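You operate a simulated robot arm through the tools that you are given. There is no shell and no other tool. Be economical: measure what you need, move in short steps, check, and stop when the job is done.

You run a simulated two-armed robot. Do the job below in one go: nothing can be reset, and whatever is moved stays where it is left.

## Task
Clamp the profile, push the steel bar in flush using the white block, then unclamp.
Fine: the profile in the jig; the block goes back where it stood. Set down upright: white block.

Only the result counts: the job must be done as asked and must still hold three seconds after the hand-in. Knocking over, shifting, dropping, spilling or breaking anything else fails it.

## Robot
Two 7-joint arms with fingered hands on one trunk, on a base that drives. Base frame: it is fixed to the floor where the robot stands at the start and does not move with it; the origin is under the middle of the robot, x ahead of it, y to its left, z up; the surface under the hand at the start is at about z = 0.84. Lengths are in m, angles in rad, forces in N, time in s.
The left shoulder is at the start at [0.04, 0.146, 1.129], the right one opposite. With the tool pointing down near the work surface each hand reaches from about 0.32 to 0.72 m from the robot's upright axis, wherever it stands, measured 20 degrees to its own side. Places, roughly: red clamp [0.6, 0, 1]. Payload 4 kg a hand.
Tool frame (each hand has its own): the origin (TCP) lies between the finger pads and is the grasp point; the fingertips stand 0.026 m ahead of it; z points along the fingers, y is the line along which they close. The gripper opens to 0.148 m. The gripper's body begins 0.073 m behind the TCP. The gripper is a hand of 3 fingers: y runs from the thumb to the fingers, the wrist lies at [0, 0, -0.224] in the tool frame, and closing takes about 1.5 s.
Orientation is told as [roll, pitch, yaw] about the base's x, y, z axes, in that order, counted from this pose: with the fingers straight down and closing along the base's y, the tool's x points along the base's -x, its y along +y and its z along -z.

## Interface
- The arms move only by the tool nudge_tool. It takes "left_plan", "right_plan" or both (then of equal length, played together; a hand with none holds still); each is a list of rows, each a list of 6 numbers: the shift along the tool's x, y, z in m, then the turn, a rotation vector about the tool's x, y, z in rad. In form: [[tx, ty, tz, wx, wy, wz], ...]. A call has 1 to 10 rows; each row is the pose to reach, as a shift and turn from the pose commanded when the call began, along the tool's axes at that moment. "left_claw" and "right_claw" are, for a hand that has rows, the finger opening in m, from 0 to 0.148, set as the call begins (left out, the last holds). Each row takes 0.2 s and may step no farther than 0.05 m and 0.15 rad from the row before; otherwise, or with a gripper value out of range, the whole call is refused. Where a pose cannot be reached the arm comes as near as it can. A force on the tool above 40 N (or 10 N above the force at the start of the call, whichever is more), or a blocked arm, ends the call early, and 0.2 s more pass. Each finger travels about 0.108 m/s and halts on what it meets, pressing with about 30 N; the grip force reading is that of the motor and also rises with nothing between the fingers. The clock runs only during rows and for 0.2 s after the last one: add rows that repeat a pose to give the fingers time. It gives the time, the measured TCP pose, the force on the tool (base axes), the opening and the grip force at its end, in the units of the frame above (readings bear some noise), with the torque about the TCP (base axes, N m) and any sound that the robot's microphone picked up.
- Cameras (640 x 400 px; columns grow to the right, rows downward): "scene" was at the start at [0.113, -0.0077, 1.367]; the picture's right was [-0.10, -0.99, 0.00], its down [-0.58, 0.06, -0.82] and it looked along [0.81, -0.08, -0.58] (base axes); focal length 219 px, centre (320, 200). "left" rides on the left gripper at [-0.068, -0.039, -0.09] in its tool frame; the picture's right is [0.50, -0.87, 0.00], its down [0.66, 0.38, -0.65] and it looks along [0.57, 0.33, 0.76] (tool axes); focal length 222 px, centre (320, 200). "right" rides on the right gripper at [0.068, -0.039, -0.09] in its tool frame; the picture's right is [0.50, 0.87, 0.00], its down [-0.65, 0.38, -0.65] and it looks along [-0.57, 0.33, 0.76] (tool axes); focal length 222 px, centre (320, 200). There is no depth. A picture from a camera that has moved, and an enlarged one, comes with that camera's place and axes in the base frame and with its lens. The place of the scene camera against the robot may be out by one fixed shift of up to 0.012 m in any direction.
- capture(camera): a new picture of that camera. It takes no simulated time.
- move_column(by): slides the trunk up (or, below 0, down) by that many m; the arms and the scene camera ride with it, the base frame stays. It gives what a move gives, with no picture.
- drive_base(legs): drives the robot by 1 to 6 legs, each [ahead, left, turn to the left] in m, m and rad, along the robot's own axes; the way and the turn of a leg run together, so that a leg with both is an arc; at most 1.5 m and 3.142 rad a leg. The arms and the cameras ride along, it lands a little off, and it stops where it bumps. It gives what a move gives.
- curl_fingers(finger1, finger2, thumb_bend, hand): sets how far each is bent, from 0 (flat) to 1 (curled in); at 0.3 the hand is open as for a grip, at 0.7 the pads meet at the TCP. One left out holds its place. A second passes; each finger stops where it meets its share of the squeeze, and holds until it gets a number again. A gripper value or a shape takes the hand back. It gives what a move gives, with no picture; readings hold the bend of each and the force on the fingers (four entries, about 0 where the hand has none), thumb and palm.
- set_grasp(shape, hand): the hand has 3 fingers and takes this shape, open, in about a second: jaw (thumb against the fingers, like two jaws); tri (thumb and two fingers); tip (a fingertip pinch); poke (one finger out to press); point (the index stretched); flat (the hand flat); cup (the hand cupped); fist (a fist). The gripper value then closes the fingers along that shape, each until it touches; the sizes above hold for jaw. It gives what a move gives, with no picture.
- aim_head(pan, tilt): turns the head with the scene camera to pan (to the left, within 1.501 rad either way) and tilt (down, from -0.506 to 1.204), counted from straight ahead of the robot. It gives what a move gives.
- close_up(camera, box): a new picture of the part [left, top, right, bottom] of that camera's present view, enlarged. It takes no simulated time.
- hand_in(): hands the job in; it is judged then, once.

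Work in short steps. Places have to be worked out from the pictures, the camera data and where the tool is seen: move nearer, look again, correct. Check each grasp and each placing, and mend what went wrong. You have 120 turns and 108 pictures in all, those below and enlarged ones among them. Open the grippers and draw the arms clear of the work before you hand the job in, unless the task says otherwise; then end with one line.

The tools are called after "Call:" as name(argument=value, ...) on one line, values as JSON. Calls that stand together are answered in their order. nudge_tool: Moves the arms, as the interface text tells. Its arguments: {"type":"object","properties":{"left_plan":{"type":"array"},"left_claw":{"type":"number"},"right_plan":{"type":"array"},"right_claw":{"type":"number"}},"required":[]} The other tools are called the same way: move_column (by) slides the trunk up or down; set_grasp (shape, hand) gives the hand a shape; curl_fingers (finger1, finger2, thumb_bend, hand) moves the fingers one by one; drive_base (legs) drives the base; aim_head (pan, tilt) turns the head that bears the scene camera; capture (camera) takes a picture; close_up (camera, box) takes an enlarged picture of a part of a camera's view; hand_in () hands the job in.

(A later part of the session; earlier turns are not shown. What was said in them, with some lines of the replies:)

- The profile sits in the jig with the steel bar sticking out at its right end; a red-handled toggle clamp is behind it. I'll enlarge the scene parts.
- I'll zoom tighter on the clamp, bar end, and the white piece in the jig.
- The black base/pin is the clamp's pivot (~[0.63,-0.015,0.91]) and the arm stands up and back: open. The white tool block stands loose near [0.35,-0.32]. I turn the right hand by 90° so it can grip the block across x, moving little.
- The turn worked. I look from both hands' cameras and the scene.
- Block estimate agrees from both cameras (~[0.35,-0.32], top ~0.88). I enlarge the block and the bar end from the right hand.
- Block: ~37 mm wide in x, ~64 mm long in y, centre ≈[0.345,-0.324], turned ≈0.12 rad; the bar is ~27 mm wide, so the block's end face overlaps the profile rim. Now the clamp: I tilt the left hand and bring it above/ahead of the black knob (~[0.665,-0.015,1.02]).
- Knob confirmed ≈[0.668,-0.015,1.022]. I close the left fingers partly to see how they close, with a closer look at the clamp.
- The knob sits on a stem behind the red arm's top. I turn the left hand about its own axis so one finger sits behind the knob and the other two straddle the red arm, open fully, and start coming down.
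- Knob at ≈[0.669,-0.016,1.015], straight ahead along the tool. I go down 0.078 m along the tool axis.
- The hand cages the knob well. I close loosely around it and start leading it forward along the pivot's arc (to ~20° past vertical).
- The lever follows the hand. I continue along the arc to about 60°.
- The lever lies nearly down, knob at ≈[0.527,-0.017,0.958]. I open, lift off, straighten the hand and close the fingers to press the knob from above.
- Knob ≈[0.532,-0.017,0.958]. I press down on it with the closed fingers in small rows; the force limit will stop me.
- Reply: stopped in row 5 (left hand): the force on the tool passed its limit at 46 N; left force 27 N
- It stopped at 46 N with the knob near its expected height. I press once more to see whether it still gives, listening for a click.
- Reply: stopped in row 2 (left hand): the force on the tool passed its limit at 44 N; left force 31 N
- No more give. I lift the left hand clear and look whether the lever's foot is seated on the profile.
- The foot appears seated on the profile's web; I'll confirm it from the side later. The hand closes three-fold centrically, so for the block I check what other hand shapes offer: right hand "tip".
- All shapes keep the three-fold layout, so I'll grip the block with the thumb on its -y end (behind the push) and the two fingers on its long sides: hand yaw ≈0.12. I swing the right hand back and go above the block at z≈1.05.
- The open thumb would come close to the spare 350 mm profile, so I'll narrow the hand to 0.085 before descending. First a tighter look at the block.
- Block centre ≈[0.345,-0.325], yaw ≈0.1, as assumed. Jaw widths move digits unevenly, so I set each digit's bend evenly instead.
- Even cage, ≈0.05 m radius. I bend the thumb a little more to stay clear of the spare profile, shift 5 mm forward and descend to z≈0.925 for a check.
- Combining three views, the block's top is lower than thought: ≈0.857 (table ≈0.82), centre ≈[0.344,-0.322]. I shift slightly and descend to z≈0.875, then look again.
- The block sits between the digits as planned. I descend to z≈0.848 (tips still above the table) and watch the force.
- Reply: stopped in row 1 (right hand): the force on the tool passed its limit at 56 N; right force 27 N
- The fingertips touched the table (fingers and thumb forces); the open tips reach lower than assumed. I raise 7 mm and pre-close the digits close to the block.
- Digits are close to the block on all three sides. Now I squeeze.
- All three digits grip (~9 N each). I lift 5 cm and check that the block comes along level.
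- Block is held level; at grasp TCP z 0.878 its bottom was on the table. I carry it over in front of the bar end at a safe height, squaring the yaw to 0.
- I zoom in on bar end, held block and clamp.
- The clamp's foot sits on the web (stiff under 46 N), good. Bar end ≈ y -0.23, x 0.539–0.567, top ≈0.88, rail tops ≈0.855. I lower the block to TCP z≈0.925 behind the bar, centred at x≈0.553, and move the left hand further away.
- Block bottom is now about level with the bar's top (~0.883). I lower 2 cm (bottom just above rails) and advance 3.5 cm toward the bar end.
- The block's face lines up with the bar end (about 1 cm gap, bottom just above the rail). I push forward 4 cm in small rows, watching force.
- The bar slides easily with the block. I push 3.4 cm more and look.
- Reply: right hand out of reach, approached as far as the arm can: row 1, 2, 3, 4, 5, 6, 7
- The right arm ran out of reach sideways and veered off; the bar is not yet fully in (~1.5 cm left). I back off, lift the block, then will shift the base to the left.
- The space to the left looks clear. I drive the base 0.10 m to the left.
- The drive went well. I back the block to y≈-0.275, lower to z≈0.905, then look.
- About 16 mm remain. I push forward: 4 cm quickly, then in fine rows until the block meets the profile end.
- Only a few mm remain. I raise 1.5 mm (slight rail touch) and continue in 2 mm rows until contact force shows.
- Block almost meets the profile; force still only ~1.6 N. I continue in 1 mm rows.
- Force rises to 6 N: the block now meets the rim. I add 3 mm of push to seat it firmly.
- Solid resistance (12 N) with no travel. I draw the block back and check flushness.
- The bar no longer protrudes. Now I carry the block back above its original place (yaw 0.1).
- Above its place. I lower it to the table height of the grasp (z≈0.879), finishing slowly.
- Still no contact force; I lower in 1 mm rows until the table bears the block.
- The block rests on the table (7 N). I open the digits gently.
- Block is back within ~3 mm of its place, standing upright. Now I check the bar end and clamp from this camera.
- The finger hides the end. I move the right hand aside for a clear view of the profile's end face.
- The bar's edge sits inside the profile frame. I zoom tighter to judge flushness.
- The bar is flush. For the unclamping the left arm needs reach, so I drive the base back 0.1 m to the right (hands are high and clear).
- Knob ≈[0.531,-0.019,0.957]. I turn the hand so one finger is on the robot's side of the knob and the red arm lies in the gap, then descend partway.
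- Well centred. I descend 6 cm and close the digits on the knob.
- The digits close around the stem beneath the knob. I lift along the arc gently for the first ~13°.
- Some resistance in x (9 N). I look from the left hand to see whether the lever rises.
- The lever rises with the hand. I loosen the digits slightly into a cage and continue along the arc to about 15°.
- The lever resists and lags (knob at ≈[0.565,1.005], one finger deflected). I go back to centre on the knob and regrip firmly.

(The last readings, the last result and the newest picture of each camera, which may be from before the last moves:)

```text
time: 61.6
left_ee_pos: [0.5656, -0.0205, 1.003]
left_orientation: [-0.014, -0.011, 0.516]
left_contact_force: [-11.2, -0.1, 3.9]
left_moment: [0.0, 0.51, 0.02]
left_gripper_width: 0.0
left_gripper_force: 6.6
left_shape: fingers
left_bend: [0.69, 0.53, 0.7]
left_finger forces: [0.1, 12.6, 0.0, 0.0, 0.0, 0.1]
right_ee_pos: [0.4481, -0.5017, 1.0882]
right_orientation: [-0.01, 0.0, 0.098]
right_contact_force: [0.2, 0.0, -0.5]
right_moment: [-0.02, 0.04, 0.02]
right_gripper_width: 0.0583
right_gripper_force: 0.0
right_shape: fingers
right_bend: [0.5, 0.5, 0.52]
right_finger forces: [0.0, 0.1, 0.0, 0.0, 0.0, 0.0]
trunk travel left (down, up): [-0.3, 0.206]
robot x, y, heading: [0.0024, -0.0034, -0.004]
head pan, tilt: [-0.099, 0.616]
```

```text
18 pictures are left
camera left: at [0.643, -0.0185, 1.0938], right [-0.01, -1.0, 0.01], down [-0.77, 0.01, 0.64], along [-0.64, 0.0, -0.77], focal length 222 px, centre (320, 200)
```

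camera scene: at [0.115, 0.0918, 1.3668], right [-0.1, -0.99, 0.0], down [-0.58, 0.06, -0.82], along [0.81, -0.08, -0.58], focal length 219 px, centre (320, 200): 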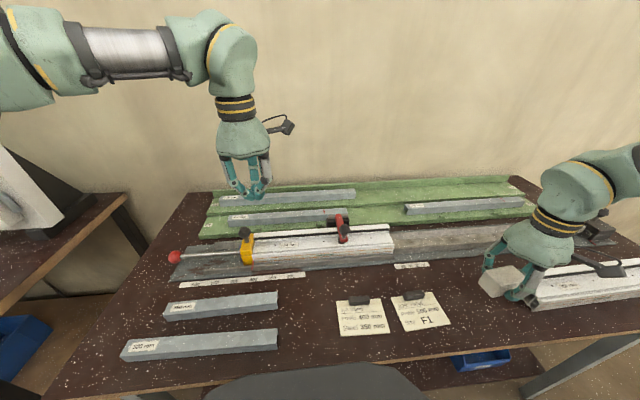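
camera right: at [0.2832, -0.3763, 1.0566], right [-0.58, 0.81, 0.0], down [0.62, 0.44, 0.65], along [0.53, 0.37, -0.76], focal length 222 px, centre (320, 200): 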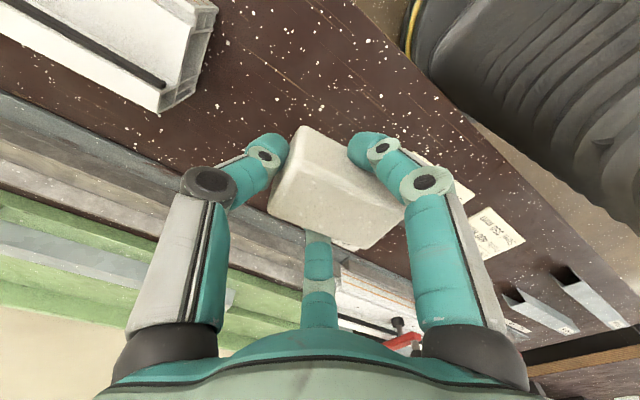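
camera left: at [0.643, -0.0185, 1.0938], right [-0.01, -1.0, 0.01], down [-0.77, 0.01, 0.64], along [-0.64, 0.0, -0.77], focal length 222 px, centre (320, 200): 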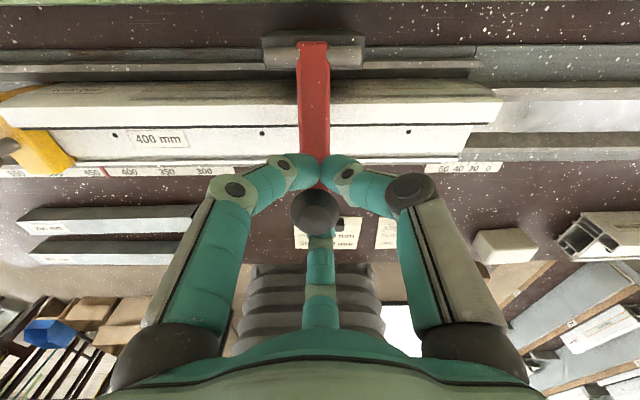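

Finger 2 alone, at its small share, is too weak. I give the hand back to the stronger jaw closing (30 N) and move further along the arc.

Call:
nudge_tool(left_plan=[[0, 0, 0, 0, 0, 0], [0, 0, 0, 0, 0, 0], [0, 0, -0.003, 0, 0, 0], [-0.0087, -0.005, -0.012, 0, 0, 0], [-0.0174, -0.0098, -0.018, 0, 0, 0], [-0.026, -0.0148, -0.024, 0, 0, 0], [-0.037, -0.021, -0.027, 0, 0, 0]], left_claw=0.0)

Call:
capture(camera="left")

```text
time: 63.2
left_ee_pos: [0.6017, -0.0202, 1.0354]
left_orientation: [-0.017, -0.004, 0.519]
left_contact_force: [-29.2, 0.4, 20.8]
left_moment: [0.02, 2.68, 0.04]
left_gripper_width: 0.0077
left_gripper_force: 29.4
left_shape: jaw
left_bend: [0.7, 0.41, 0.7]
left_finger forces: [0.1, 53.4, 0.0, 0.0, 0.0, 0.0]
right_ee_pos: [0.4428, -0.5033, 1.0906]
right_orientation: [-0.009, -0.005, 0.098]
right_contact_force: [0.0, 0.0, 1.0]
right_moment: [0.01, -0.04, -0.01]
right_gripper_width: 0.0586
right_gripper_force: 0.0
right_shape: fingers
right_bend: [0.5, 0.5, 0.52]
right_finger forces: [0.0, 0.0, 0.0, 0.1, 0.0, 0.1]
trunk travel left (down, up): [-0.3, 0.206]
robot x, y, heading: [-0.0001, 0.0012, 0.005]
head pan, tilt: [-0.099, 0.616]
```

```text
17 pictures are left
camera left: at [0.6788, -0.0191, 1.1264], right [0.0, -1.0, 0.01], down [-0.76, 0.01, 0.64], along [-0.64, -0.01, -0.76], focal length 222 px, centre (320, 200)
```

left: 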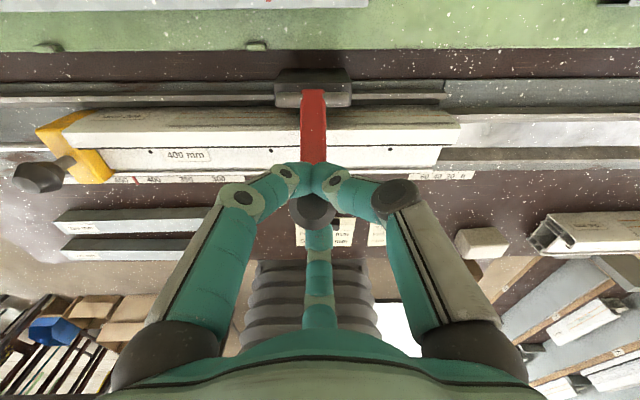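

I check the lever from the scene camera.

Call:
close_up(camera="scene", box=[260, 150, 370, 240])

```text
4.44 times, centred on (315, 195) of scene
camera zoom: at [0.1044, -0.0079, 1.3678], right [-0.1, -0.99, 0.0], down [-0.57, 0.06, -0.82], along [0.82, -0.08, -0.57], focal length 974 px, centre (342, 222)
```

zoom: 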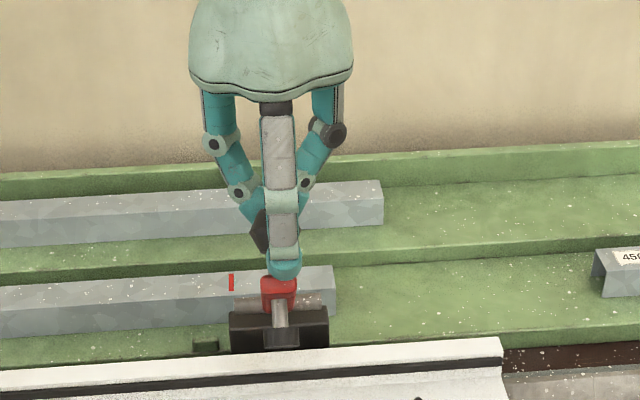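

The finger has slipped on top of the lever's tip, which is only partly raised. I unload, open the hand wide, lift off, and see whether the lever stays where it is.

Call:
nudge_tool(left_plan=[[0.015, 0.0085, 0.005, 0, 0, 0], [0.026, 0.0148, 0.01, 0, 0, 0], [0.026, 0.0148, 0.01, 0, 0, 0], [0.026, 0.0148, 0.01, 0, 0, 0], [0.026, 0.0148, 0.01, 0, 0, 0], [0.026, 0.0148, 0.0, 0, 0, 0], [0.026, 0.0148, -0.03, 0, 0, 0], [0.026, 0.0148, -0.06, 0, 0, 0]], left_claw=0.148)

Call:
capture(camera="left")

Call:
close_up(camera="scene", box=[260, 150, 370, 240])

```text
time: 65.0
left_ee_pos: [0.5796, -0.0174, 1.0887]
left_orientation: [-0.017, -0.009, 0.516]
left_contact_force: [-0.3, -0.1, -0.4]
left_moment: [-0.02, -0.02, -0.02]
left_gripper_width: 0.1476
left_gripper_force: 0.0
left_shape: jaw
left_bend: [0.3, 0.3, 0.3]
left_finger forces: [0.0, 0.1, 0.0, 0.0, 0.0, 0.0]
right_ee_pos: [0.4495, -0.5018, 1.0874]
right_orientation: [-0.006, 0.001, 0.098]
right_contact_force: [-0.5, -1.5, 0.4]
right_moment: [0.05, -0.02, -0.03]
right_gripper_width: 0.0585
right_gripper_force: 0.2
right_shape: fingers
right_bend: [0.5, 0.5, 0.52]
right_finger forces: [0.0, 0.1, 0.0, 0.1, 0.0, 0.0]
trunk travel left (down, up): [-0.3, 0.206]
robot x, y, heading: [0.0028, 0.0003, -0.001]
head pan, tilt: [-0.099, 0.616]
```

```text
15 pictures are left
camera left: at [0.6558, -0.0162, 1.1809], right [-0.01, -1.0, 0.01], down [-0.77, 0.01, 0.64], along [-0.64, 0.0, -0.77], focal length 222 px, centre (320, 200)
```

left: 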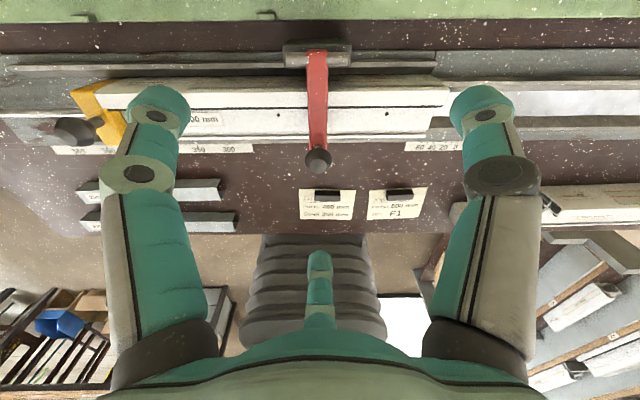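

```text
4.44 times, centred on (315, 195) of scene
camera zoom: at [0.1121, -0.0082, 1.3671], right [-0.1, -0.99, 0.0], down [-0.57, 0.06, -0.82], along [0.81, -0.08, -0.58], focal length 974 px, centre (342, 222)
```

zoom: 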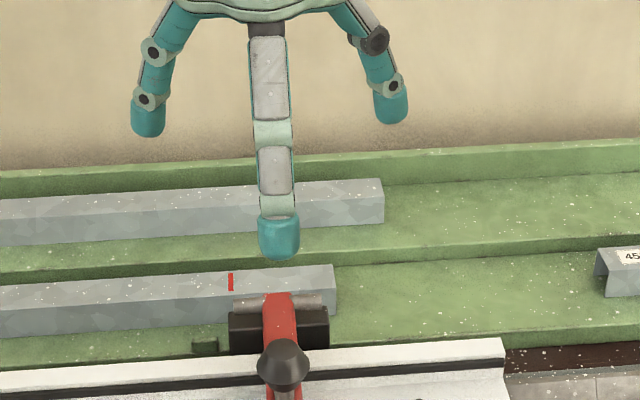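

The lever springs back closed when released, so it is a toggle that must be carried over. With two fingers on the robot's side straddling the stem I can hook behind the knob properly: I turn the hand by -1.03 rad, centre it over the knob and half-close.

Call:
nudge_tool(left_plan=[[0.007, 0.004, 0, 0, 0, 0.147], [0.014, 0.008, 0, 0, 0, 0.294], [0.021, 0.012, 0, 0, 0, 0.441], [0.028, 0.016, 0, 0, 0, 0.588], [0.035, 0.02, 0, 0, 0, 0.735], [0.0435, 0.0246, 0.01, 0, 0, 0.882], [0.0435, 0.0246, 0.03, 0, 0, 1.03]])

Call:
curl_fingers(hand="left", finger1=0.5, finger2=0.5, thumb_bend=0.5)

Call:
capture(camera="left")

```text
time: 66.6
left_ee_pos: [0.5324, -0.0169, 1.0573]
left_orientation: [-0.001, -0.017, -0.517]
left_contact_force: [0.3, 0.8, -0.1]
left_moment: [-0.01, 0.02, -0.02]
left_gripper_width: 0.1478
left_gripper_force: 0.1
left_shape: jaw
left_bend: [0.3, 0.3, 0.3]
left_finger forces: [0.0, 0.0, 0.1, 0.0, 0.1, 0.0]
right_ee_pos: [0.4512, -0.5026, 1.0866]
right_orientation: [-0.009, 0.001, 0.097]
right_contact_force: [-0.4, -0.2, 0.1]
right_moment: [0.02, 0.03, 0.01]
right_gripper_width: 0.0583
right_gripper_force: 0.0
right_shape: fingers
right_bend: [0.5, 0.5, 0.52]
right_finger forces: [0.0, 0.0, 0.1, 0.1, 0.0, 0.0]
trunk travel left (down, up): [-0.3, 0.206]
robot x, y, heading: [-0.0052, 0.0009, 0.002]
head pan, tilt: [-0.099, 0.616]
```

```text
time: 67.6
left_ee_pos: [0.5312, -0.0177, 1.0582]
left_orientation: [0.001, -0.018, -0.514]
left_contact_force: [-0.2, -0.1, -0.1]
left_moment: [-0.03, 0.01, 0.0]
left_gripper_width: 0.0628
left_gripper_force: 0.1
left_shape: fingers
left_bend: [0.5, 0.5, 0.5]
left_finger forces: [0.0, 0.0, 0.0, 0.1, 0.0, 0.0]
right_ee_pos: [0.4499, -0.5012, 1.0877]
right_orientation: [-0.011, 0.003, 0.096]
right_contact_force: [-0.4, 0.2, 0.3]
right_moment: [0.03, 0.0, 0.0]
right_gripper_width: 0.0585
right_gripper_force: 0.0
right_shape: fingers
right_bend: [0.5, 0.5, 0.52]
right_finger forces: [0.0, 0.0, 0.0, 0.1, 0.1, 0.0]
trunk travel left (down, up): [-0.3, 0.206]
robot x, y, heading: [-0.0001, -0.001, 0.002]
head pan, tilt: [-0.099, 0.616]
```

```text
13 pictures are left
camera left: at [0.5697, -0.0827, 1.1486], right [-0.86, -0.51, -0.01], down [-0.39, 0.66, 0.64], along [-0.32, 0.56, -0.77], focal length 222 px, centre (320, 200)
```

left: 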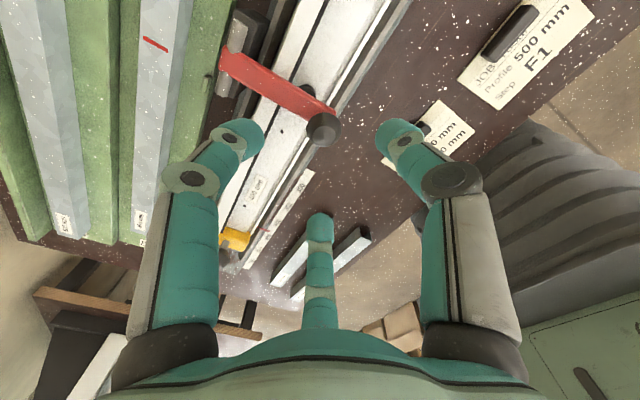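

Centred over the knob ([0.531,-0.017,0.965]). I descend with the half-closed hand and close under the knob.

Call:
nudge_tool(left_plan=[[0, 0, 0.04, 0, 0, 0], [0, 0, 0.075, 0, 0, 0], [0, 0, 0.088, 0, 0, 0], [0, 0, 0.094, 0, 0, 0]])

Call:
curl_fingers(hand="left", finger1=0.72, finger2=0.72, thumb_bend=0.72)

Call:
capture(camera="left")

```text
time: 68.6
left_ee_pos: [0.5307, -0.0186, 0.9646]
left_orientation: [-0.001, -0.021, -0.513]
left_contact_force: [0.0, -0.2, 6.2]
left_moment: [0.01, -0.33, -0.03]
left_gripper_width: 0.0624
left_gripper_force: 3.3
left_shape: fingers
left_bend: [0.5, 0.5, 0.5]
left_finger forces: [6.2, 0.0, 0.0, 0.0, 0.0, 0.1]
right_ee_pos: [0.4504, -0.5017, 1.0867]
right_orientation: [-0.009, 0.003, 0.097]
right_contact_force: [0.6, 0.6, 0.2]
right_moment: [-0.03, -0.03, 0.0]
right_gripper_width: 0.0585
right_gripper_force: 0.1
right_shape: fingers
right_bend: [0.5, 0.5, 0.52]
right_finger forces: [0.1, 0.0, 0.0, 0.0, 0.1, 0.0]
trunk travel left (down, up): [-0.3, 0.206]
robot x, y, heading: [0.0027, -0.002, 0.001]
head pan, tilt: [-0.099, 0.616]
```

```text
time: 69.6
left_ee_pos: [0.5303, -0.0199, 0.9632]
left_orientation: [-0.003, -0.018, -0.513]
left_contact_force: [-4.2, -0.5, -5.0]
left_moment: [0.01, 0.08, 0.01]
left_gripper_width: 0.0061
left_gripper_force: 8.2
left_shape: fingers
left_bend: [0.68, 0.65, 0.68]
left_finger forces: [3.8, 6.5, 0.1, 0.0, 5.8, 0.1]
right_ee_pos: [0.45, -0.5021, 1.0862]
right_orientation: [-0.01, 0.002, 0.099]
right_contact_force: [0.8, 0.1, -0.5]
right_moment: [0.01, -0.01, -0.01]
right_gripper_width: 0.0583
right_gripper_force: 0.0
right_shape: fingers
right_bend: [0.5, 0.5, 0.52]
right_finger forces: [0.0, 0.0, 0.0, 0.2, 0.0, 0.0]
trunk travel left (down, up): [-0.3, 0.206]
robot x, y, heading: [-0.0021, 0.0002, 0.003]
head pan, tilt: [-0.099, 0.616]
```

```text
12 pictures are left
camera left: at [0.5695, -0.084, 1.0542], right [-0.86, -0.51, -0.01], down [-0.39, 0.66, 0.64], along [-0.32, 0.56, -0.77], focal length 222 px, centre (320, 200)
```

left: 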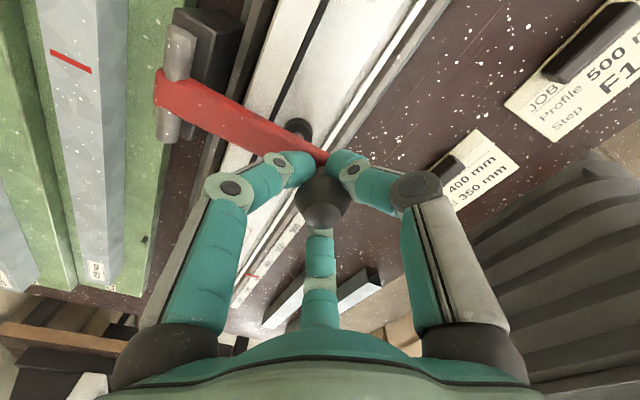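

The ring is closed under the knob. With the strong closing I lift along the arc to about 30° from vertical.

Call:
nudge_tool(left_plan=[[0, 0, 0, 0, 0, 0], [-0.005, 0.003, -0.01, 0, 0, 0], [-0.0113, 0.0064, -0.02, 0, 0, 0], [-0.0173, 0.0098, -0.0272, 0, 0, 0], [-0.0239, 0.0135, -0.0339, 0, 0, 0], [-0.031, 0.0175, -0.04, 0, 0, 0], [-0.0383, 0.0216, -0.0455, 0, 0, 0]], left_claw=0.0)

Call:
capture(camera="left")

```text
time: 71.2
left_ee_pos: [0.5779, -0.0195, 1.0111]
left_orientation: [0.001, -0.023, -0.517]
left_contact_force: [6.7, -9.5, -10.6]
left_moment: [-0.12, -0.26, 0.08]
left_gripper_width: 0.0047
left_gripper_force: 30.1
left_shape: jaw
left_bend: [0.71, 0.73, 0.75]
left_finger forces: [0.0, 0.0, 0.0, 0.0, 51.8, 0.0]
right_ee_pos: [0.4521, -0.5017, 1.0859]
right_orientation: [-0.006, 0.002, 0.095]
right_contact_force: [-1.2, 0.9, 0.2]
right_moment: [-0.01, -0.04, -0.01]
right_gripper_width: 0.0585
right_gripper_force: 0.1
right_shape: fingers
right_bend: [0.5, 0.5, 0.52]
right_finger forces: [0.0, 0.1, 0.0, 0.0, 0.0, 0.0]
trunk travel left (down, up): [-0.3, 0.206]
robot x, y, heading: [0.0027, -0.0004, 0.002]
head pan, tilt: [-0.099, 0.616]
```

```text
11 pictures are left
camera left: at [0.6156, -0.0854, 1.1017], right [-0.86, -0.51, -0.01], down [-0.4, 0.66, 0.64], along [-0.31, 0.56, -0.77], focal length 222 px, centre (320, 200)
```

left: 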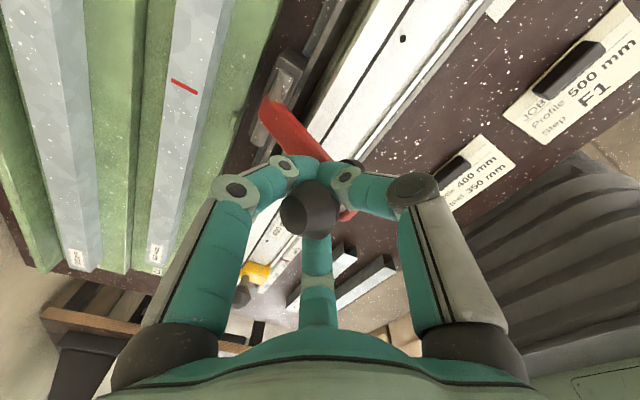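

The lever follows well (knob captured, arm rising). I continue over the top to about -20°.

Call:
nudge_tool(left_plan=[[-0.008, 0.0045, -0.0045, 0, 0, 0], [-0.016, 0.009, -0.0085, 0, 0, 0], [-0.0245, 0.0138, -0.0115, 0, 0, 0], [-0.033, 0.0187, -0.0137, 0, 0, 0], [-0.042, 0.0236, -0.015, 0, 0, 0], [-0.0505, 0.0285, -0.0155, 0, 0, 0], [-0.06, 0.0334, -0.015, 0, 0, 0], [-0.068, 0.0383, -0.0135, 0, 0, 0]])

Call:
capture(camera="left")

```text
time: 73.0
left_ee_pos: [0.6334, -0.0201, 1.0191]
left_orientation: [-0.004, -0.008, -0.516]
left_contact_force: [-10.5, -0.2, -37.4]
left_moment: [0.01, 0.55, -0.03]
left_gripper_width: 0.003
left_gripper_force: 30.3
left_shape: jaw
left_bend: [0.7, 0.72, 0.73]
left_finger forces: [4.9, 0.0, 0.0, 0.0, 0.1, 0.0]
left hand out of reach, approached as far as the arm can: row 7, 8
right_ee_pos: [0.4524, -0.5028, 1.0864]
right_orientation: [-0.008, 0.005, 0.097]
right_contact_force: [-0.5, 0.4, -0.2]
right_moment: [0.0, 0.02, 0.02]
right_gripper_width: 0.0583
right_gripper_force: 0.0
right_shape: fingers
right_bend: [0.5, 0.5, 0.52]
right_finger forces: [0.1, 0.0, 0.0, 0.0, 0.1, 0.0]
trunk travel left (down, up): [-0.3, 0.206]
robot x, y, heading: [-0.0002, 0.0003, -0.0]
head pan, tilt: [-0.099, 0.616]
```

```text
10 pictures are left
camera left: at [0.6731, -0.0851, 1.1104], right [-0.86, -0.51, 0.0], down [-0.39, 0.66, 0.65], along [-0.33, 0.56, -0.76], focal length 222 px, centre (320, 200)
```

left: 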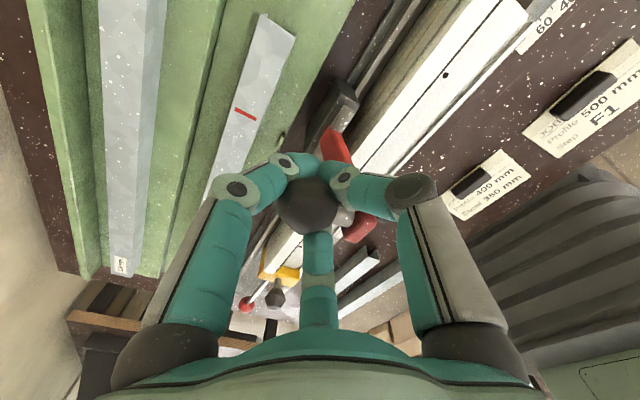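

The lever is nearly upright but I'm at the reach limit and pulling upward (37 N). I lower a few mm while tilting the hand forward to gain reach, then carry on in +x.

Call:
nudge_tool(left_plan=[[0, 0, 0.004, -0.065, -0.116, 0], [-0.0044, 0.0025, 0.007, -0.13, -0.232, 0], [-0.013, 0.0074, 0.008, -0.196, -0.348, 0], [-0.0218, 0.0123, 0.008, -0.196, -0.348, 0], [-0.0305, 0.0172, 0.009, -0.196, -0.348, 0], [-0.0392, 0.0221, 0.011, -0.196, -0.348, 0]])

Call:
capture(camera="left")

```text
time: 73.3
left_ee_pos: [0.634, -0.0193, 1.019]
left_orientation: [0.011, -0.054, -0.494]
left_contact_force: [-2.5, -5.5, -15.0]
left_moment: [-0.01, 0.1, -0.06]
left_gripper_width: 0.0031
left_gripper_force: 29.9
left_shape: jaw
left_bend: [0.7, 0.72, 0.73]
left_finger forces: [1.8, 0.1, 0.0, 0.0, 0.0, 0.0]
right_ee_pos: [0.4512, -0.5012, 1.0873]
right_orientation: [-0.01, 0.001, 0.097]
right_contact_force: [0.5, -0.4, 0.2]
right_moment: [-0.01, -0.01, -0.02]
right_gripper_width: 0.0582
right_gripper_force: 0.0
right_shape: fingers
right_bend: [0.5, 0.5, 0.52]
right_finger forces: [0.0, 0.0, 0.1, 0.0, 0.0, 0.0]
trunk travel left (down, up): [-0.3, 0.206]
robot x, y, heading: [-0.0011, 0.0023, -0.002]
head pan, tilt: [-0.099, 0.616]
stopped in row 1 (left hand): the force on the tool passed its limit at 60 N (the readings are from after the stop); the commanded pose is now the measured one
```

```text
9 pictures are left
camera left: at [0.6711, -0.0825, 1.1113], right [-0.85, -0.53, -0.04], down [-0.43, 0.65, 0.62], along [-0.3, 0.54, -0.78], focal length 222 px, centre (320, 200)
```

left: 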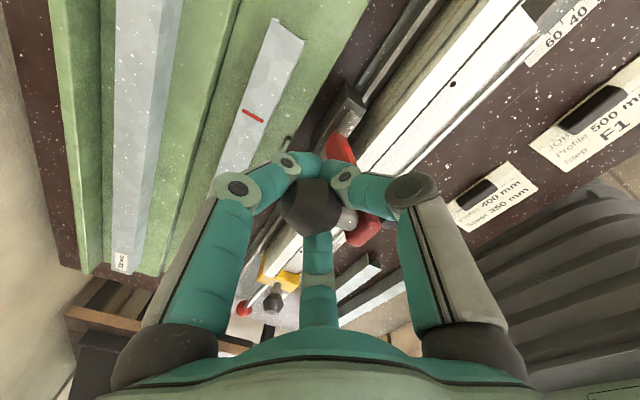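

Force relaxed. I switch to the gentler finger hold (cage around the stem), so the stem can turn, then repeat the tilt in smaller steps.

Call:
curl_fingers(hand="left", finger1=0.67, finger2=0.67, thumb_bend=0.67)

Call:
nudge_tool(left_plan=[[-0.001, 0, 0.003, -0.035, -0.06, 0], [-0.003, 0.0015, 0.006, -0.07, -0.12, 0], [-0.0065, 0.0035, 0.008, -0.105, -0.18, 0], [-0.011, 0.006, 0.009, -0.14, -0.24, 0], [-0.016, 0.009, 0.0095, -0.17, -0.3, 0], [-0.0218, 0.0123, 0.01, -0.17, -0.3, 0], [-0.0305, 0.0172, 0.011, -0.17, -0.3, 0]])

```text
time: 74.3
left_ee_pos: [0.6364, -0.0159, 1.0215]
left_orientation: [0.014, -0.06, -0.489]
left_contact_force: [0.5, -0.5, 0.0]
left_moment: [0.0, -0.03, -0.02]
left_gripper_width: 0.0073
left_gripper_force: 0.1
left_shape: fingers
left_bend: [0.67, 0.67, 0.67]
left_finger forces: [0.1, 0.0, 0.0, 0.0, 0.0, 0.0]
right_ee_pos: [0.4498, -0.5018, 1.0857]
right_orientation: [-0.009, 0.001, 0.097]
right_contact_force: [-0.7, -0.3, 0.0]
right_moment: [-0.01, 0.0, -0.01]
right_gripper_width: 0.0584
right_gripper_force: 0.0
right_shape: fingers
right_bend: [0.5, 0.5, 0.52]
right_finger forces: [0.0, 0.0, 0.1, 0.0, 0.0, 0.0]
trunk travel left (down, up): [-0.3, 0.206]
robot x, y, heading: [0.0022, 0.0003, -0.002]
head pan, tilt: [-0.099, 0.616]
```

```text
time: 75.9
left_ee_pos: [0.6752, -0.0168, 1.0125]
left_orientation: [0.192, -0.359, -0.522]
left_contact_force: [0.3, 0.2, 0.0]
left_moment: [0.02, 0.0, -0.02]
left_gripper_width: 0.0079
left_gripper_force: 0.0
left_shape: fingers
left_bend: [0.67, 0.67, 0.67]
left_finger forces: [0.0, 0.0, 0.0, 0.1, 0.1, 0.0]
right_ee_pos: [0.4506, -0.5012, 1.0858]
right_orientation: [-0.006, 0.003, 0.097]
right_contact_force: [0.5, -0.4, 0.6]
right_moment: [-0.01, -0.02, 0.02]
right_gripper_width: 0.0585
right_gripper_force: 0.1
right_shape: fingers
right_bend: [0.5, 0.5, 0.52]
right_finger forces: [0.1, 0.0, 0.0, 0.0, 0.0, 0.1]
trunk travel left (down, up): [-0.3, 0.206]
robot x, y, heading: [-0.0022, 0.0021, -0.004]
head pan, tilt: [-0.099, 0.616]
```

Forces are zero; either the lever moved along to its open stop or slipped out. I look.

Call:
close_up(camera="scene", box=[250, 130, 380, 250])

Call:
capture(camera="left")

```text
3.33 times, centred on (315, 190) of scene
camera zoom: at [0.113, -0.008, 1.367], right [-0.1, -0.99, 0.0], down [-0.58, 0.06, -0.82], along [0.81, -0.08, -0.58], focal length 731 px, centre (337, 233)
```

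zoom: 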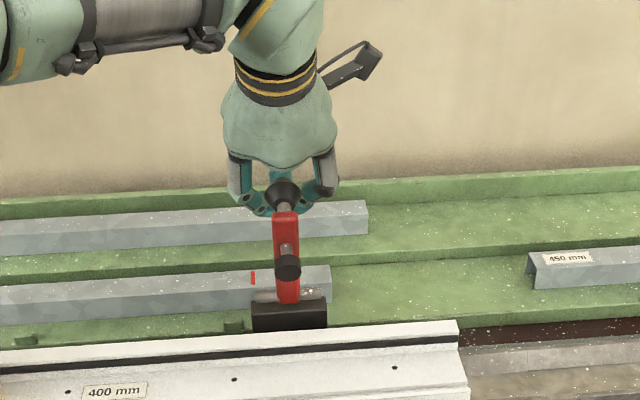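

```text
7 pictures are left
camera left: at [0.676, -0.081, 1.1111], right [-0.78, -0.53, -0.33], down [-0.63, 0.64, 0.44], along [-0.02, 0.55, -0.84], focal length 222 px, centre (320, 200)
```

left: 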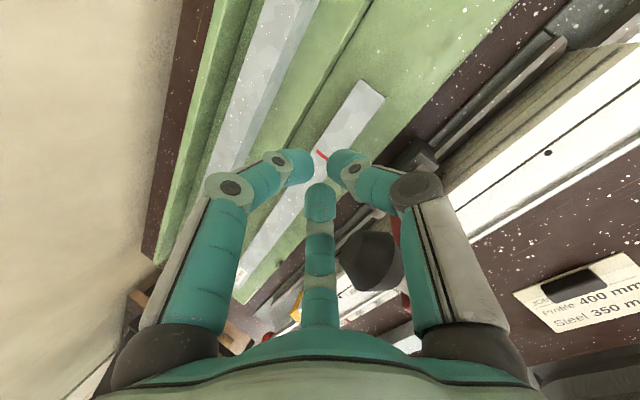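

The lever now stands almost upright by itself, with the hand behind it (knob outside the fingers). I raise straight up to clear it.

Call:
nudge_tool(left_plan=[[-0.0107, 0.0058, -0.0275, 0, 0, 0], [-0.0213, 0.0116, -0.055, 0, 0, 0], [-0.032, 0.0174, -0.0825, 0, 0, 0], [-0.036, 0.0195, -0.093, 0, 0, 0]])

Call:
close_up(camera="scene", box=[250, 130, 380, 250])

```text
time: 76.9
left_ee_pos: [0.6731, -0.0153, 1.1142]
left_orientation: [0.192, -0.358, -0.521]
left_contact_force: [-0.1, -1.1, 0.0]
left_moment: [0.01, 0.01, -0.02]
left_gripper_width: 0.0078
left_gripper_force: 0.1
left_shape: fingers
left_bend: [0.67, 0.67, 0.67]
left_finger forces: [0.1, 0.0, 0.0, 0.0, 0.0, 0.0]
right_ee_pos: [0.4496, -0.5027, 1.0874]
right_orientation: [-0.009, 0.002, 0.099]
right_contact_force: [-0.4, -0.4, -0.9]
right_moment: [-0.02, 0.02, 0.02]
right_gripper_width: 0.0585
right_gripper_force: 0.1
right_shape: fingers
right_bend: [0.5, 0.5, 0.52]
right_finger forces: [0.0, 0.0, 0.0, 0.0, 0.1, 0.0]
trunk travel left (down, up): [-0.3, 0.206]
robot x, y, heading: [-0.0046, 0.0043, -0.005]
head pan, tilt: [-0.099, 0.616]
```

```text
3.33 times, centred on (315, 190) of scene
camera zoom: at [0.1126, -0.0079, 1.367], right [-0.1, -0.99, 0.0], down [-0.57, 0.06, -0.82], along [0.81, -0.08, -0.58], focal length 731 px, centre (337, 233)
```

zoom: 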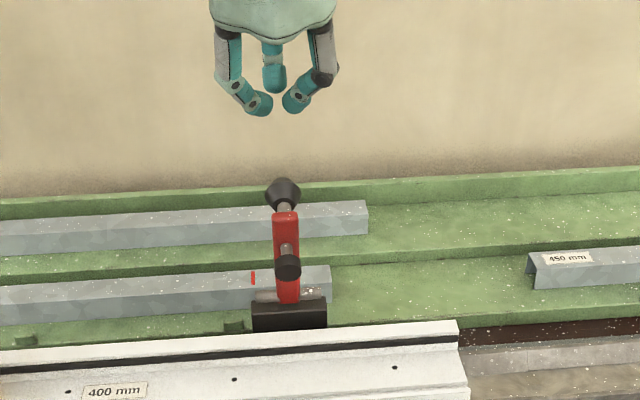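

The lever stays up on its own, but slightly less far back than originally. I move the closed hand over to its front side, to push it fully back to the open stop.

Call:
nudge_tool(left_plan=[[0.0297, -0.0162, -0.0234, 0, 0, 0], [0.0626, -0.0342, -0.0375, 0, 0, 0], [0.0995, -0.0543, -0.0534, 0, 0, 0], [0.1119, -0.0611, -0.0159, 0, 0, 0], [0.1264, -0.069, 0.0281, 0, 0, 0]])

Call:
close_up(camera="scene", box=[250, 130, 380, 250])

```text
time: 78.1
left_ee_pos: [0.5531, -0.0158, 1.0276]
left_orientation: [0.19, -0.357, -0.519]
left_contact_force: [0.0, 0.1, -0.4]
left_moment: [0.02, 0.02, 0.01]
left_gripper_width: 0.0077
left_gripper_force: 0.0
left_shape: fingers
left_bend: [0.67, 0.67, 0.67]
left_finger forces: [0.1, 0.0, 0.0, 0.0, 0.0, 0.0]
right_ee_pos: [0.4507, -0.5014, 1.0869]
right_orientation: [-0.009, 0.003, 0.097]
right_contact_force: [0.7, -0.4, -0.6]
right_moment: [-0.01, 0.01, -0.01]
right_gripper_width: 0.0586
right_gripper_force: 0.0
right_shape: fingers
right_bend: [0.5, 0.5, 0.52]
right_finger forces: [0.0, 0.1, 0.0, 0.0, 0.0, 0.1]
trunk travel left (down, up): [-0.3, 0.206]
robot x, y, heading: [0.001, -0.0007, -0.004]
head pan, tilt: [-0.099, 0.616]
```

```text
3.33 times, centred on (315, 190) of scene
camera zoom: at [0.1141, -0.0078, 1.3668], right [-0.1, -0.99, 0.0], down [-0.58, 0.06, -0.82], along [0.81, -0.08, -0.58], focal length 731 px, centre (337, 233)
```

zoom: 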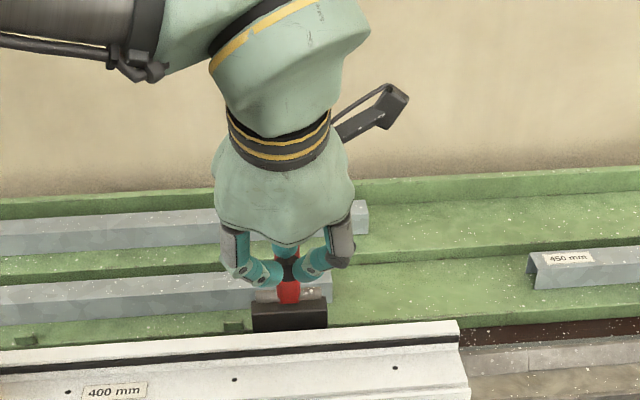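

I'm in front of the arm. I push in +x in 8 mm rows and watch the force.

Call:
nudge_tool(left_plan=[[-0.0082, 0.0045, 0.0035, 0, 0, 0], [-0.0164, 0.009, 0.007, 0, 0, 0], [-0.0246, 0.0134, 0.0106, 0, 0, 0], [-0.0312, 0.017, 0.0134, 0, 0, 0], [-0.0378, 0.0206, 0.0162, 0, 0, 0]])

```text
time: 79.3
left_ee_pos: [0.5943, -0.0162, 1.0338]
left_orientation: [0.192, -0.358, -0.523]
left_contact_force: [-7.1, -0.2, -0.3]
left_moment: [0.0, 0.14, -0.05]
left_gripper_width: 0.0089
left_gripper_force: 2.2
left_shape: fingers
left_bend: [0.67, 0.67, 0.67]
left_finger forces: [0.0, 1.0, 0.1, 0.1, 4.0, 0.0]
right_ee_pos: [0.4476, -0.5013, 1.0885]
right_orientation: [-0.008, 0.0, 0.098]
right_contact_force: [0.3, 1.1, 0.3]
right_moment: [0.0, -0.04, -0.03]
right_gripper_width: 0.0581
right_gripper_force: 0.1
right_shape: fingers
right_bend: [0.5, 0.5, 0.52]
right_finger forces: [0.0, 0.1, 0.1, 0.0, 0.0, 0.0]
trunk travel left (down, up): [-0.3, 0.206]
robot x, y, heading: [-0.0003, -0.0045, 0.001]
head pan, tilt: [-0.099, 0.616]
```

Contact (7 N). I push 2 cm more.

Call:
nudge_tool(left_plan=[[-0.0055, 0.003, 0.0024, 0, 0, 0], [-0.011, 0.006, 0.0047, 0, 0, 0], [-0.0164, 0.009, 0.007, 0, 0, 0], [-0.022, 0.012, 0.0094, 0, 0, 0]])

Call:
close_up(camera="scene", box=[250, 130, 380, 250])

```text
time: 80.3
left_ee_pos: [0.6235, -0.0163, 1.0386]
left_orientation: [0.197, -0.365, -0.522]
left_contact_force: [-13.8, 1.2, 16.5]
left_moment: [0.03, -0.03, -0.01]
left_gripper_width: 0.0016
left_gripper_force: 11.1
left_shape: fingers
left_bend: [0.75, 0.66, 0.67]
left_finger forces: [18.4, 1.2, 0.0, 0.0, 3.0, 0.0]
right_ee_pos: [0.4475, -0.5018, 1.0885]
right_orientation: [-0.011, 0.001, 0.098]
right_contact_force: [0.3, 0.4, -1.4]
right_moment: [0.03, 0.0, 0.01]
right_gripper_width: 0.0584
right_gripper_force: 0.2
right_shape: fingers
right_bend: [0.5, 0.5, 0.52]
right_finger forces: [0.1, 0.1, 0.0, 0.0, 0.0, 0.1]
trunk travel left (down, up): [-0.3, 0.206]
robot x, y, heading: [0.0011, -0.0006, 0.001]
head pan, tilt: [-0.099, 0.616]
```

```text
3.33 times, centred on (315, 190) of scene
camera zoom: at [0.11, -0.0081, 1.3673], right [-0.1, -0.99, 0.0], down [-0.57, 0.06, -0.82], along [0.81, -0.08, -0.58], focal length 731 px, centre (337, 233)
```

zoom: 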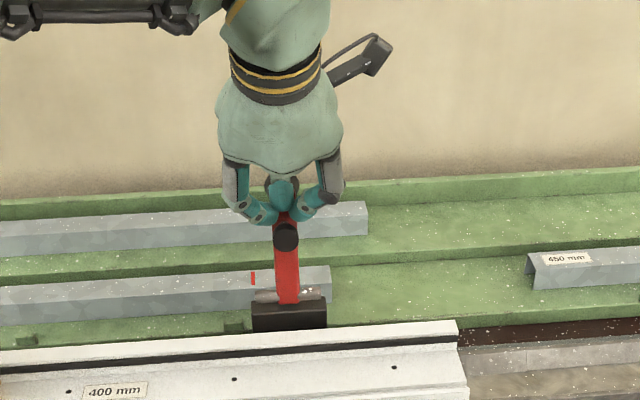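

The lever is now back at its original open position. I lift straight up first, then retreat.

Call:
nudge_tool(left_plan=[[-0.006, 0.0034, -0.0187, 0, 0, 0], [-0.0155, 0.0085, -0.047, 0, 0, 0], [-0.0278, 0.0152, -0.084, 0, 0, 0], [0.005, -0.0027, -0.098, 0, 0, 0], [0.04, -0.022, -0.112, 0, 0, 0], [0.075, -0.041, -0.126, 0, 0, 0]])

Call:
capture(camera="scene")

```text
time: 81.7
left_ee_pos: [0.4946, -0.0157, 1.1172]
left_orientation: [0.191, -0.36, -0.52]
left_contact_force: [-0.3, 0.2, -0.2]
left_moment: [0.01, -0.03, 0.0]
left_gripper_width: 0.0077
left_gripper_force: 0.1
left_shape: fingers
left_bend: [0.67, 0.67, 0.67]
left_finger forces: [0.0, 0.0, 0.1, 0.0, 0.0, 0.1]
right_ee_pos: [0.4498, -0.5015, 1.0877]
right_orientation: [-0.009, -0.001, 0.098]
right_contact_force: [-0.6, -0.3, -0.1]
right_moment: [0.01, -0.02, 0.01]
right_gripper_width: 0.0583
right_gripper_force: 0.0
right_shape: fingers
right_bend: [0.5, 0.5, 0.52]
right_finger forces: [0.0, 0.1, 0.1, 0.0, 0.0, 0.0]
trunk travel left (down, up): [-0.3, 0.206]
robot x, y, heading: [-0.0028, -0.0011, 0.0]
head pan, tilt: [-0.099, 0.616]
```

```text
3 pictures are left
camera scene: at [0.1115, -0.0078, 1.3671], right [-0.1, -0.99, 0.0], down [-0.57, 0.06, -0.82], along [0.81, -0.08, -0.58], focal length 219 px, centre (320, 200)
```

scene: 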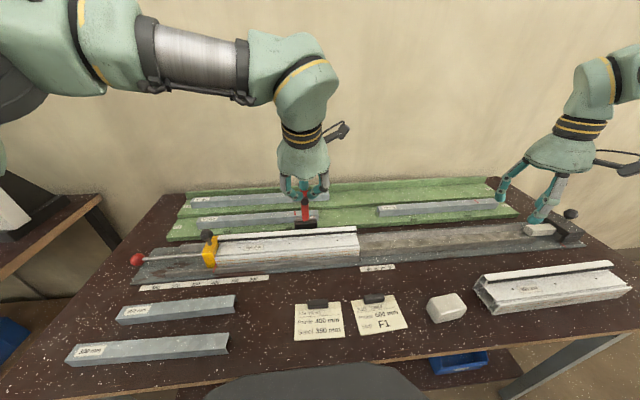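

Everything is in place: lever upright, block back. I open both hands and draw the arms clear.

Call:
nudge_tool(left_plan=[[0, 0, -0.03, 0, 0, 0], [0.007, 0.028, -0.04, 0, 0, 0], [0.014, 0.056, -0.05, 0, 0, 0], [0.02, 0.08, -0.056, 0, 0, 0], [0.02, 0.08, -0.056, 0, 0, 0], [0.02, 0.08, -0.056, 0, 0, 0]], right_plan=[[0, 0, -0.03, 0, 0, 0], [0, 0, -0.06, 0, 0, 0], [0, 0, -0.08, 0, 0, 0], [0, 0, -0.08, 0, 0, 0], [0, 0, -0.08, 0, 0, 0], [0, 0, -0.08, 0, 0, 0]], left_claw=0.148, right_claw=0.148)

Call:
close_up(camera="scene", box=[190, 150, 410, 280])

```text
time: 83.1
left_ee_pos: [0.4948, 0.0639, 1.1751]
left_orientation: [0.191, -0.358, -0.52]
left_contact_force: [0.0, 0.3, 0.8]
left_moment: [0.02, -0.04, 0.03]
left_gripper_width: 0.1479
left_gripper_force: 0.0
left_shape: jaw
left_bend: [0.3, 0.3, 0.3]
left_finger forces: [0.0, 0.0, 0.0, 0.0, 0.0, 0.1]
right_ee_pos: [0.4481, -0.5001, 1.1666]
right_orientation: [-0.008, 0.003, 0.098]
right_contact_force: [0.0, 0.3, -1.0]
right_moment: [0.0, 0.02, -0.03]
right_gripper_width: 0.1479
right_gripper_force: 0.1
right_shape: jaw
right_bend: [0.3, 0.3, 0.3]
right_finger forces: [0.1, 0.2, 0.0, 0.0, 0.0, 0.0]
trunk travel left (down, up): [-0.3, 0.206]
robot x, y, heading: [-0.0034, -0.0004, -0.0]
head pan, tilt: [-0.099, 0.616]
```

```text
2.91 times, centred on (300, 215) of scene
camera zoom: at [0.1128, -0.0077, 1.367], right [-0.1, -0.99, 0.0], down [-0.57, 0.06, -0.82], along [0.81, -0.08, -0.58], focal length 638 px, centre (378, 156)
```

zoom: 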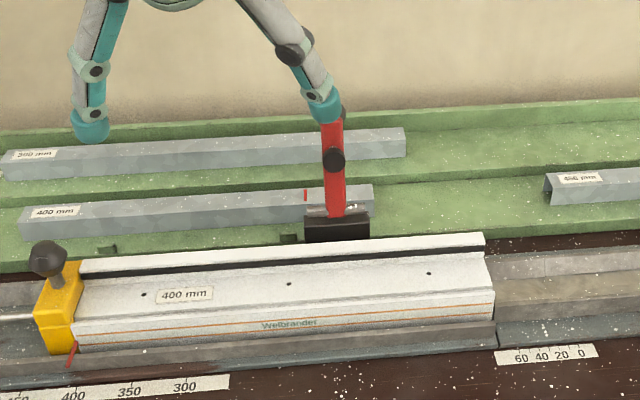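

The clamp is open, the bar is in, the profile still sits in the jig, and both hands are open and clear. I hand in.

Call:
hand_in()

```text
The job is handed in.
```

I clamped the profile and pushed the steel bar in flush with the white block. The clamp is open again, and the block is back upright within about 4 mm of where it stood.
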